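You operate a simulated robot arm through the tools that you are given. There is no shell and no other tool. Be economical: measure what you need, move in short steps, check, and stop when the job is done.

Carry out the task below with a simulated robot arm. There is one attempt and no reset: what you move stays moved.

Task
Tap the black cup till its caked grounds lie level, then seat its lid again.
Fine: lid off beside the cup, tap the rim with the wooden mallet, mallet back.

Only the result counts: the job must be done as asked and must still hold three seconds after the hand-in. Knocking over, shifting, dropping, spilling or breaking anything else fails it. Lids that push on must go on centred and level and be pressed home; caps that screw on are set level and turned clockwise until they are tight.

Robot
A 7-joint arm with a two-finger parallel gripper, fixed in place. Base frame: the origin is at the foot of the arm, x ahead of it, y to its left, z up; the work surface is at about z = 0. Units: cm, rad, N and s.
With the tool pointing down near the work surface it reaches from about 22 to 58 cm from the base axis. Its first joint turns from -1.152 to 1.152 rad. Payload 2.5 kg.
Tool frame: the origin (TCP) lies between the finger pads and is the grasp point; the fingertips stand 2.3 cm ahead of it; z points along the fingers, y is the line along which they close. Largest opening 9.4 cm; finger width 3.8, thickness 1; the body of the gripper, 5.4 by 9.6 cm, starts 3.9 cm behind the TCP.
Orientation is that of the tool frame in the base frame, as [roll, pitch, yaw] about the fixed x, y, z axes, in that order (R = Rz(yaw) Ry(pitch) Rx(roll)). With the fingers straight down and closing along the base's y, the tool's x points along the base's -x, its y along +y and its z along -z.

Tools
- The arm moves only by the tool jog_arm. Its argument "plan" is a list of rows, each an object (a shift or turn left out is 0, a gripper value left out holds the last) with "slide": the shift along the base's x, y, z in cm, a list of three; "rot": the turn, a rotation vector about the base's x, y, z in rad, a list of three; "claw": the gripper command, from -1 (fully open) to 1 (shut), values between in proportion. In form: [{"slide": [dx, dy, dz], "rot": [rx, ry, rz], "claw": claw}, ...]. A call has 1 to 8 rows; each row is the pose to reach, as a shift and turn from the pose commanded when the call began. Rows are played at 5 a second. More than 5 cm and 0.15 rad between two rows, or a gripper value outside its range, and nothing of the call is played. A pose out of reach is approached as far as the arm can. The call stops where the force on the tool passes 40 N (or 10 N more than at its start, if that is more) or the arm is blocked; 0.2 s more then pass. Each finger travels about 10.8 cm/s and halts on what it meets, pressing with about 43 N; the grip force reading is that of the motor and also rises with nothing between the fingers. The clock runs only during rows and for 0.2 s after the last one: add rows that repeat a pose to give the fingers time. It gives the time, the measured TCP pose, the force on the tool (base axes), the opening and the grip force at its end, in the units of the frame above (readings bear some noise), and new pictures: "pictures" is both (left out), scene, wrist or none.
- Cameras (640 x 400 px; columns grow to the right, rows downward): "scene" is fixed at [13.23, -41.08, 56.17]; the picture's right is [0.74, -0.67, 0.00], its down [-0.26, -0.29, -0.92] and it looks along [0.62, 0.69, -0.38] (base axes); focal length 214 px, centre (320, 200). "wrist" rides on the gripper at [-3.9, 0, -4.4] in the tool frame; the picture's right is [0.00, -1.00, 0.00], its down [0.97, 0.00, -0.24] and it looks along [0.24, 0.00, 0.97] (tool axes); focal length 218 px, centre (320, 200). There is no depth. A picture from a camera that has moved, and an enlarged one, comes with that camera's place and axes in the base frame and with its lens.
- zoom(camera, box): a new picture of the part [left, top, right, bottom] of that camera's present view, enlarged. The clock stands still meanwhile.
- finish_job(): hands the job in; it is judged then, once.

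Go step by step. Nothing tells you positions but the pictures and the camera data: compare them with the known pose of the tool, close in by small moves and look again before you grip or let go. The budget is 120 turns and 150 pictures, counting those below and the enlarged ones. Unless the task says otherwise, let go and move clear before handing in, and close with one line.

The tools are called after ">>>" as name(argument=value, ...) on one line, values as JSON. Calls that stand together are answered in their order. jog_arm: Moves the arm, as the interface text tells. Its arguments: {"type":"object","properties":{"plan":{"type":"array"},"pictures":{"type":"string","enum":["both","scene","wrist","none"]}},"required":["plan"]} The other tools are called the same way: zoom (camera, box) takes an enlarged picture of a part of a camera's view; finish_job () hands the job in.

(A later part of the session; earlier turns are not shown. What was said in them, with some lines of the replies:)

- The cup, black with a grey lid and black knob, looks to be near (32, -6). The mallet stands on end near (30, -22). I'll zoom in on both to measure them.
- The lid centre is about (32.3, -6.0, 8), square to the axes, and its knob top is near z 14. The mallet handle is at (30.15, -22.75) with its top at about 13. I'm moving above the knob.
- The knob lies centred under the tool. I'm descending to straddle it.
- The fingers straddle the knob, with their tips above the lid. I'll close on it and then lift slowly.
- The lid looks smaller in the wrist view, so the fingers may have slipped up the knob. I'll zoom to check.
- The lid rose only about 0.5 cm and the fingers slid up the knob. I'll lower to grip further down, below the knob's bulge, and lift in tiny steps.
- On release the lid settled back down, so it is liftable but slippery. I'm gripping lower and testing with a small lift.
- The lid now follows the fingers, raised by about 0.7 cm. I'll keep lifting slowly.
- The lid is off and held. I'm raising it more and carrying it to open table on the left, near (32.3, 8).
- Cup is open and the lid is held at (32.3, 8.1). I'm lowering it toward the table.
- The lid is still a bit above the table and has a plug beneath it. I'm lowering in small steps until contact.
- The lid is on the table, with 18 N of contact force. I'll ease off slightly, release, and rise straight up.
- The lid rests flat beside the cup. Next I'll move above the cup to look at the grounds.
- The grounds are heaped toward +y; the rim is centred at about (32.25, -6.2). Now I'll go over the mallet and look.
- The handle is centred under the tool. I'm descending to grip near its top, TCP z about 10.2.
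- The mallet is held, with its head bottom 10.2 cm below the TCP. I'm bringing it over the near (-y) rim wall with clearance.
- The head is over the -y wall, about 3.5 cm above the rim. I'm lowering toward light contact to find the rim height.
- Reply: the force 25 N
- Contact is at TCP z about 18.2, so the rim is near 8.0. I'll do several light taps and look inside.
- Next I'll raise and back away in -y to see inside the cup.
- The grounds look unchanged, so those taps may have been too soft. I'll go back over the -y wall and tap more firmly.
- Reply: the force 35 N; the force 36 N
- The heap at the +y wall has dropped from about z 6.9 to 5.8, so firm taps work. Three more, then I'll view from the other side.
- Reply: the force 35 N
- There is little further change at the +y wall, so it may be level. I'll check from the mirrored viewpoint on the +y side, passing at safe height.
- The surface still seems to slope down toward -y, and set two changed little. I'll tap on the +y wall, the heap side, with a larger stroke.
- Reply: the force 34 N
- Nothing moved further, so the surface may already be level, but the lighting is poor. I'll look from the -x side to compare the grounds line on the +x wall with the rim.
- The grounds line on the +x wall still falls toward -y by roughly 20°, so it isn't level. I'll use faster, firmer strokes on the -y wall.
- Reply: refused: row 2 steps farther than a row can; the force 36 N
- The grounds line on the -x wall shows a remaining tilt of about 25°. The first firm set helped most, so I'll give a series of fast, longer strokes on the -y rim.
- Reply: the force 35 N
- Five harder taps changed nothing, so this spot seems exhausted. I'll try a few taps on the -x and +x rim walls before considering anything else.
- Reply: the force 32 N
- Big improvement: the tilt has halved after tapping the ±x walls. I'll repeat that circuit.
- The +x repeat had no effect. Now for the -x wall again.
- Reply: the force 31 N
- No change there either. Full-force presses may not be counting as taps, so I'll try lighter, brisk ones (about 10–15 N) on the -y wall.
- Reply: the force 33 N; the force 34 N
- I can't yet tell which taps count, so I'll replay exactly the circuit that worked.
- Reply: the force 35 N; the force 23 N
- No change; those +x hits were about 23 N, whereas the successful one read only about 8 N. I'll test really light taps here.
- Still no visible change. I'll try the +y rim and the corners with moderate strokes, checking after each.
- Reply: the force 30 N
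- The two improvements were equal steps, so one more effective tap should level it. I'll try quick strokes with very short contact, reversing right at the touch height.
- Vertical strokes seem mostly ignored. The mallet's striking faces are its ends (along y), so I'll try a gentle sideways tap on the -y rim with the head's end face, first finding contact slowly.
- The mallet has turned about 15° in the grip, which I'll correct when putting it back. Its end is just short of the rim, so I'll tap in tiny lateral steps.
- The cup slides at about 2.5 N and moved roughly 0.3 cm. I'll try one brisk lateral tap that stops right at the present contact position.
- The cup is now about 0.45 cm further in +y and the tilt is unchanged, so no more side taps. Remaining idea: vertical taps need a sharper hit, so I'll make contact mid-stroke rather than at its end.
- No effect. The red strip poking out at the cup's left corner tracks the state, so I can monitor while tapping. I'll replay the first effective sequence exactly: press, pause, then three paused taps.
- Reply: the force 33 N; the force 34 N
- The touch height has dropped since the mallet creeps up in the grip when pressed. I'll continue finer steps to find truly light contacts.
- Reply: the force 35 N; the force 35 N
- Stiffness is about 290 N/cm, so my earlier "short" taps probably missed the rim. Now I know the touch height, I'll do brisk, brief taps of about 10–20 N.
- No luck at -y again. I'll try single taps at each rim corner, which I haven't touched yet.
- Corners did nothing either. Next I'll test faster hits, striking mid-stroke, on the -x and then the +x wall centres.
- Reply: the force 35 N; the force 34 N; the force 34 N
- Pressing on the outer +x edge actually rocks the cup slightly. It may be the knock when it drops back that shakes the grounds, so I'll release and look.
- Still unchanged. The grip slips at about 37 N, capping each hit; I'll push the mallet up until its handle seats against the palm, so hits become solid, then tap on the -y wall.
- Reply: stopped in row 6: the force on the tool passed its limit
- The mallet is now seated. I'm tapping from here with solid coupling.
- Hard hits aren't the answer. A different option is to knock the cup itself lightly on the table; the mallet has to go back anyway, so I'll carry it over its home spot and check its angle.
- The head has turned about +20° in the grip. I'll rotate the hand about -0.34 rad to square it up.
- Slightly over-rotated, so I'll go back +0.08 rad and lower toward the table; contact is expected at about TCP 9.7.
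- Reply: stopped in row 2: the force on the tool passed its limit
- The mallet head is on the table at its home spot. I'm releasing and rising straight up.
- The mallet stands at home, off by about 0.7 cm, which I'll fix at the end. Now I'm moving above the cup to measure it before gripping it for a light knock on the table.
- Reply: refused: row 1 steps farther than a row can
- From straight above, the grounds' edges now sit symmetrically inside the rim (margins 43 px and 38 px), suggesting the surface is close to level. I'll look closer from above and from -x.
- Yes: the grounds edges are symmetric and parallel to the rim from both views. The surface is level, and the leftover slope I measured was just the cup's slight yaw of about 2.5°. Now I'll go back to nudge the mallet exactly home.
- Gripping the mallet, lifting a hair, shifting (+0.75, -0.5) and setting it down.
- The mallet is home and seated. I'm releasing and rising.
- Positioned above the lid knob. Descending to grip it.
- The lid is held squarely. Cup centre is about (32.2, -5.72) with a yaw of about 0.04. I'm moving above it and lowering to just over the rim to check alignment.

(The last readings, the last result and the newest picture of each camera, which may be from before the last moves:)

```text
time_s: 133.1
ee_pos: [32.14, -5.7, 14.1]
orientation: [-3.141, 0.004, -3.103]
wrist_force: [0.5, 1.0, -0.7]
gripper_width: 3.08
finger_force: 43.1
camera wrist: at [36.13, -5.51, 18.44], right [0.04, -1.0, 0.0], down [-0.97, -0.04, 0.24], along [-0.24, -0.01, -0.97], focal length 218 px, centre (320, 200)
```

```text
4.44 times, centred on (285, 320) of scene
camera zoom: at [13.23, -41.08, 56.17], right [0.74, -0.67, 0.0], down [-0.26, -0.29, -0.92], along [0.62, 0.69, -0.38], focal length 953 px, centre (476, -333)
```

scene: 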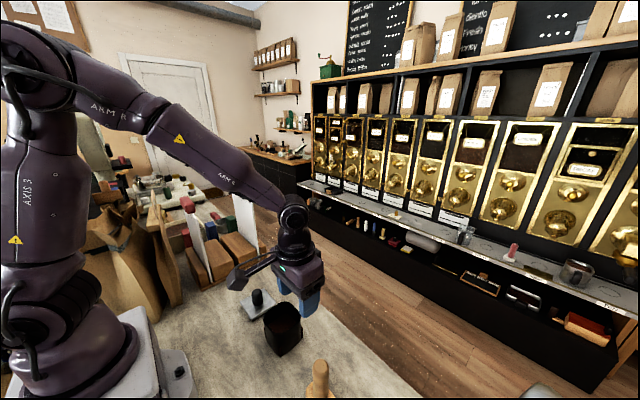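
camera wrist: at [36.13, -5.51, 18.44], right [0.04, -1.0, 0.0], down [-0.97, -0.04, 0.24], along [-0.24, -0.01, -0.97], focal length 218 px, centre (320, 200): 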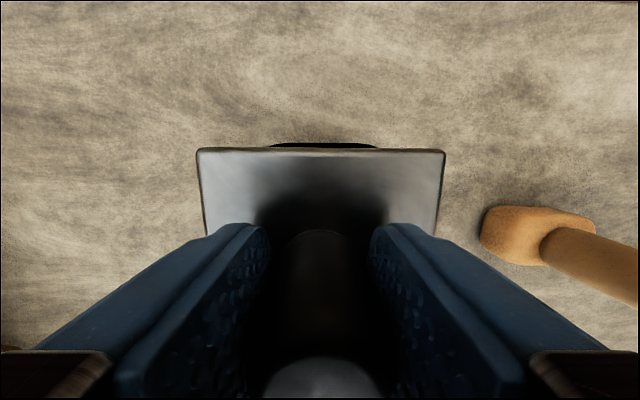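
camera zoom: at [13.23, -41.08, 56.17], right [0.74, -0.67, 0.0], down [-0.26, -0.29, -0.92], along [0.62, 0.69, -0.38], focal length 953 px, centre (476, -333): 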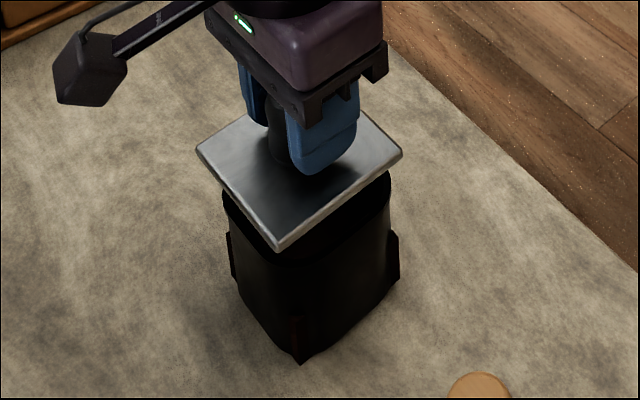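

Both views say the lid should move by about (+0.18, -0.15). I'm correcting and lowering until the plug nearly enters.

>>> jog_arm(plan=[{"slide": [0.18, -0.15, 0]}, {"slide": [0.18, -0.15, -0.6]}, {"slide": [0.18, -0.15, -1.2]}, {"slide": [0.18, -0.15, -1.4]}], pictures="wrist")

>>> zoom(camera="scene", box=[255, 285, 315, 355])

```text
time_s: 134.1
ee_pos: [32.32, -5.88, 12.8]
orientation: [-3.14, 0.001, -3.103]
wrist_force: [0.2, 0.7, -0.7]
gripper_width: 3.07
finger_force: 43.4
camera wrist: at [36.33, -5.64, 17.02], right [0.04, -1.0, 0.0], down [-0.97, -0.04, 0.24], along [-0.24, -0.01, -0.97], focal length 218 px, centre (320, 200)
```

wrist: 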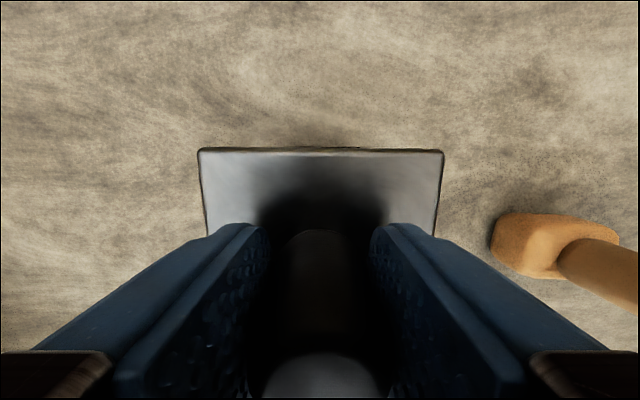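

```text
5.71 times, centred on (285, 320) of scene
camera zoom: at [13.23, -41.08, 56.17], right [0.74, -0.67, 0.0], down [-0.26, -0.29, -0.92], along [0.62, 0.69, -0.38], focal length 1226 px, centre (520, -486)
```

zoom: 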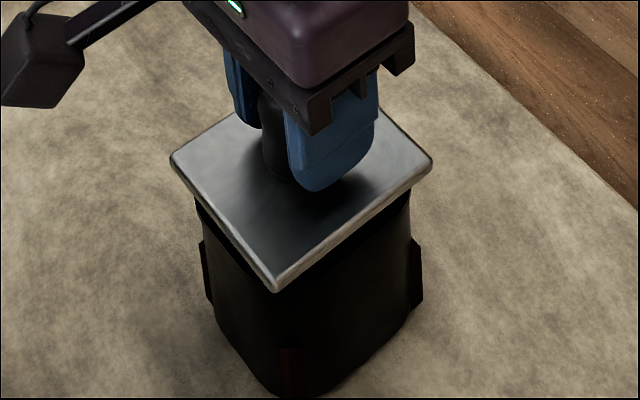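

Alignment looks good. Lowering gently onto the cup.

>>> jog_arm(plan=[{"slide": [0, 0, -0.25]}, {"slide": [0, 0, -0.5]}, {"slide": [0, 0, -0.75]}, {"slide": [0, 0, -1.0]}], pictures="none")

>>> zoom(camera="scene", box=[255, 285, 315, 355])

```text
time_s: 135.1
ee_pos: [32.24, -5.91, 11.62]
orientation: [-3.14, 0.001, -3.102]
wrist_force: [-6.2, 1.0, 20.2]
gripper_width: 3.08
finger_force: 42.3
```

```text
5.71 times, centred on (285, 320) of scene
camera zoom: at [13.22, -41.08, 56.17], right [0.74, -0.67, 0.0], down [-0.26, -0.29, -0.92], along [0.62, 0.69, -0.38], focal length 1226 px, centre (520, -486)
```

zoom: 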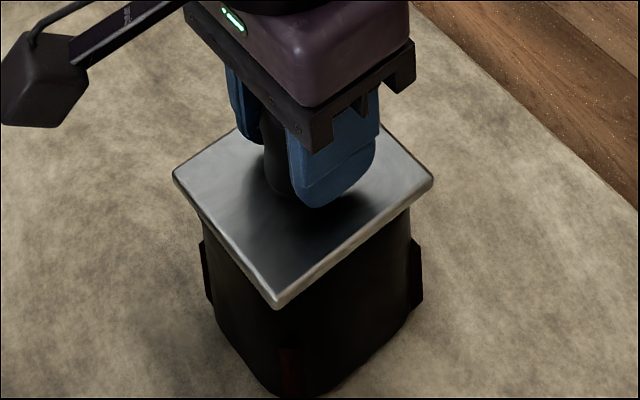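

The plug has entered, with about 0.4 cm left to go. Pressing further in small steps.

>>> jog_arm(plan=[{"slide": [0, 0, -0.08]}, {"slide": [0, 0, -0.16]}, {"slide": [0, 0, -0.24]}], pictures="none")

>>> zoom(camera="scene", box=[255, 285, 315, 355])

```text
time_s: 135.9
ee_pos: [32.5, -5.96, 11.45]
orientation: [-3.139, 0.003, -3.101]
wrist_force: [-4.9, 1.3, 30.4]
gripper_width: 3.09
finger_force: 43.1
```

```text
5.71 times, centred on (285, 320) of scene
camera zoom: at [13.22, -41.08, 56.17], right [0.74, -0.67, 0.0], down [-0.26, -0.29, -0.92], along [0.62, 0.69, -0.38], focal length 1226 px, centre (520, -486)
```

zoom: 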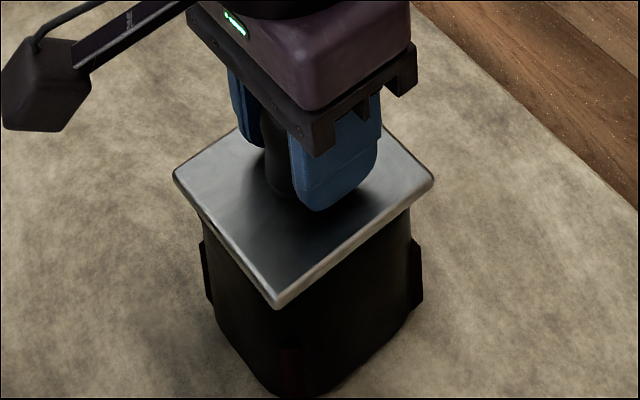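

The fingers are slipping on the knob and the lid looks nearly down. I'll release, close the fingers above the knob, and press straight down on its top.

>>> jog_arm(plan=[{"slide": [0, 0, 0.1], "claw": 0}, {"slide": [0, 0, 0.1], "claw": 0}, {"slide": [-0.1, 0, 4], "claw": 0}, {"slide": [-0.1, 0, 7], "claw": 1}, {"slide": [-0.1, 0, 7], "claw": 1}, {"slide": [-0.1, 0, 7], "claw": 1}, {"slide": [-0.1, 0, 5.6], "claw": 1}], pictures="wrist")

>>> zoom(camera="scene", box=[255, 285, 315, 355])

```text
time_s: 137.5
ee_pos: [32.23, -5.94, 16.94]
orientation: [-3.139, 0.002, -3.102]
wrist_force: [-0.2, 0.2, 0.6]
gripper_width: 0.01
finger_force: 42.4
camera wrist: at [36.28, -5.6, 21.37], right [0.04, -1.0, 0.0], down [-0.97, -0.04, 0.24], along [-0.24, -0.01, -0.97], focal length 218 px, centre (320, 200)
```

wrist: 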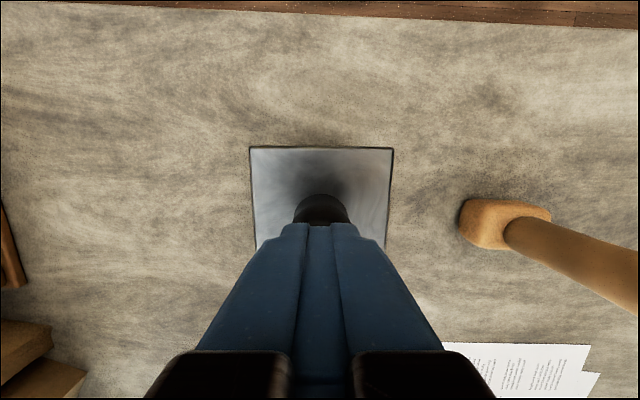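

```text
5.71 times, centred on (285, 320) of scene
camera zoom: at [13.23, -41.08, 56.17], right [0.74, -0.67, 0.0], down [-0.26, -0.29, -0.92], along [0.62, 0.69, -0.38], focal length 1226 px, centre (520, -486)
```

zoom: 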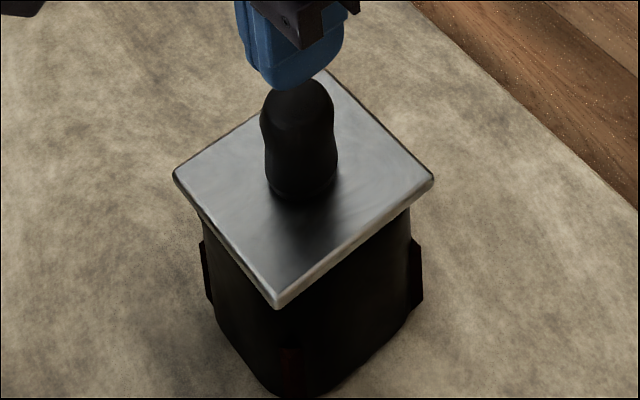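

The lid sits on and level. Pressing on the knob top step by step.

>>> jog_arm(plan=[{"slide": [0.05, 0, -0.2]}, {"slide": [0.05, 0, -0.4]}, {"slide": [0.05, 0, -0.55]}, {"slide": [0.05, 0, -0.7]}, {"slide": [0.05, 0, -0.85]}, {"slide": [0.05, 0, -1.0]}, {"slide": [0.05, 0, -1.15]}, {"slide": [0.05, 0, -1.3]}], pictures="none")

>>> zoom(camera="scene", box=[255, 285, 315, 355])

```text
time_s: 139.3
ee_pos: [32.16, -5.85, 15.63]
orientation: [-3.14, 0.002, -3.102]
wrist_force: [0.6, -0.2, 0.7]
gripper_width: 0.02
finger_force: 42.0
```

```text
5.71 times, centred on (285, 320) of scene
camera zoom: at [13.23, -41.08, 56.17], right [0.74, -0.67, 0.0], down [-0.26, -0.29, -0.92], along [0.62, 0.69, -0.38], focal length 1226 px, centre (520, -486)
```

zoom: 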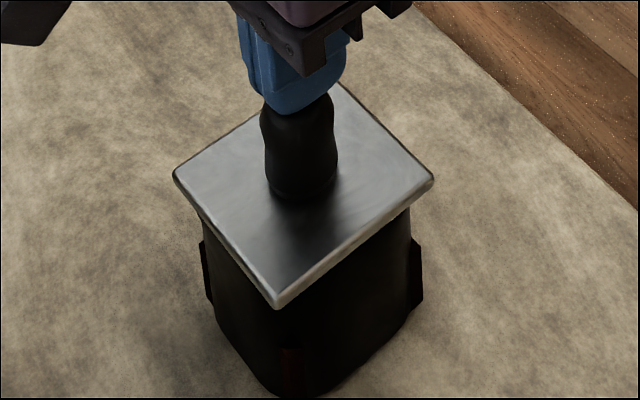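

>>> jog_arm(plan=[{"slide": [0.05, 0, -0.12]}, {"slide": [0.05, 0, -0.24]}, {"slide": [0.05, 0, -0.36]}, {"slide": [0.05, 0, -0.48]}, {"slide": [0.05, 0, -0.6]}, {"slide": [0.05, 0, -0.72]}, {"slide": [0.05, 0, -0.84]}, {"slide": [0.05, 0, -0.96]}], pictures="none")

```text
time_s: 140.2
ee_pos: [32.44, -5.85, 15.43]
orientation: [-3.139, 0.001, -3.103]
wrist_force: [-3.1, -0.1, 8.5]
gripper_width: 0.02
finger_force: 42.5
stopped in row 4: the force on the tool passed its limit (the readings are from after the stop); the commanded pose is now the measured one
```

Reached the 40 N limit, so one more firm press and then a look.

>>> jog_arm(plan=[{"slide": [-0.1, 0, 0.3]}, {"slide": [-0.1, 0, 0]}, {"slide": [-0.1, 0, -0.08]}, {"slide": [-0.1, 0, -0.16]}, {"slide": [-0.1, 0, -0.24]}, {"slide": [-0.1, 0, -0.32]}], pictures="none")

>>> jog_arm(plan=[{"slide": [0, 0, 4]}, {"slide": [0, 0, 8]}, {"slide": [0, 0, 12], "claw": -0.3}, {"slide": [-2, -4, 13]}], pictures="scene")

>>> zoom(camera="scene", box=[255, 285, 315, 355])

```text
time_s: 141.3
ee_pos: [32.27, -5.8, 15.43]
orientation: [-3.139, 0.001, -3.102]
wrist_force: [-3.0, 0.1, 8.8]
gripper_width: 0.01
finger_force: 42.5
stopped in row 5: the force on the tool passed its limit (the readings are from after the stop); the commanded pose is now the measured one
```

```text
time_s: 142.3
ee_pos: [30.33, -9.8, 28.62]
orientation: [-3.139, 0.004, -3.102]
wrist_force: [0.1, -0.1, -0.3]
gripper_width: 6.12
finger_force: 0.1
```

scene: 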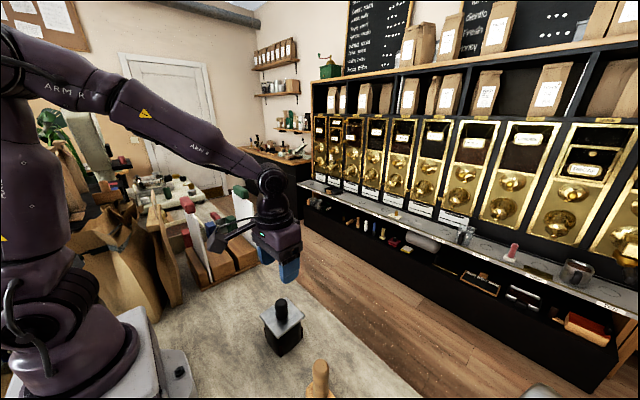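

```text
5.71 times, centred on (285, 320) of scene
camera zoom: at [13.24, -41.08, 56.17], right [0.74, -0.67, 0.0], down [-0.26, -0.29, -0.92], along [0.62, 0.69, -0.38], focal length 1226 px, centre (520, -486)
```

zoom: 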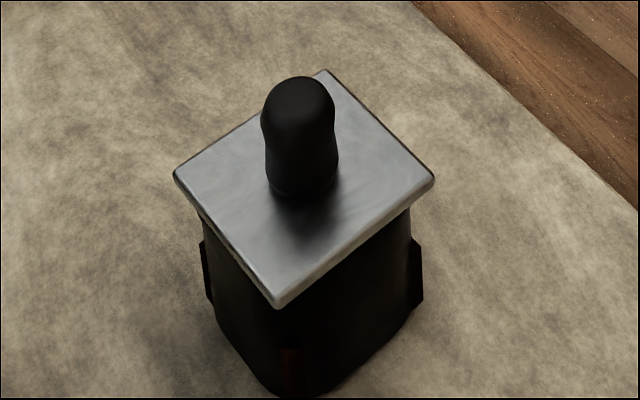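

The grounds were level when the lid went on. The lid is now centred and level, and two 40 N presses stopped at the same height, so it is home. The mallet stands at its place and the arm is clear, so I'm handing in.

>>> finish_job()

```text
The job is handed in.
```

I handed the job in: the cup's grounds look level, its lid is pressed home, and the mallet is back at its spot. I judged level by eye in a dark cup, and an earlier side tap slid the cup about 0.45 cm and left it turned about 2.5°.
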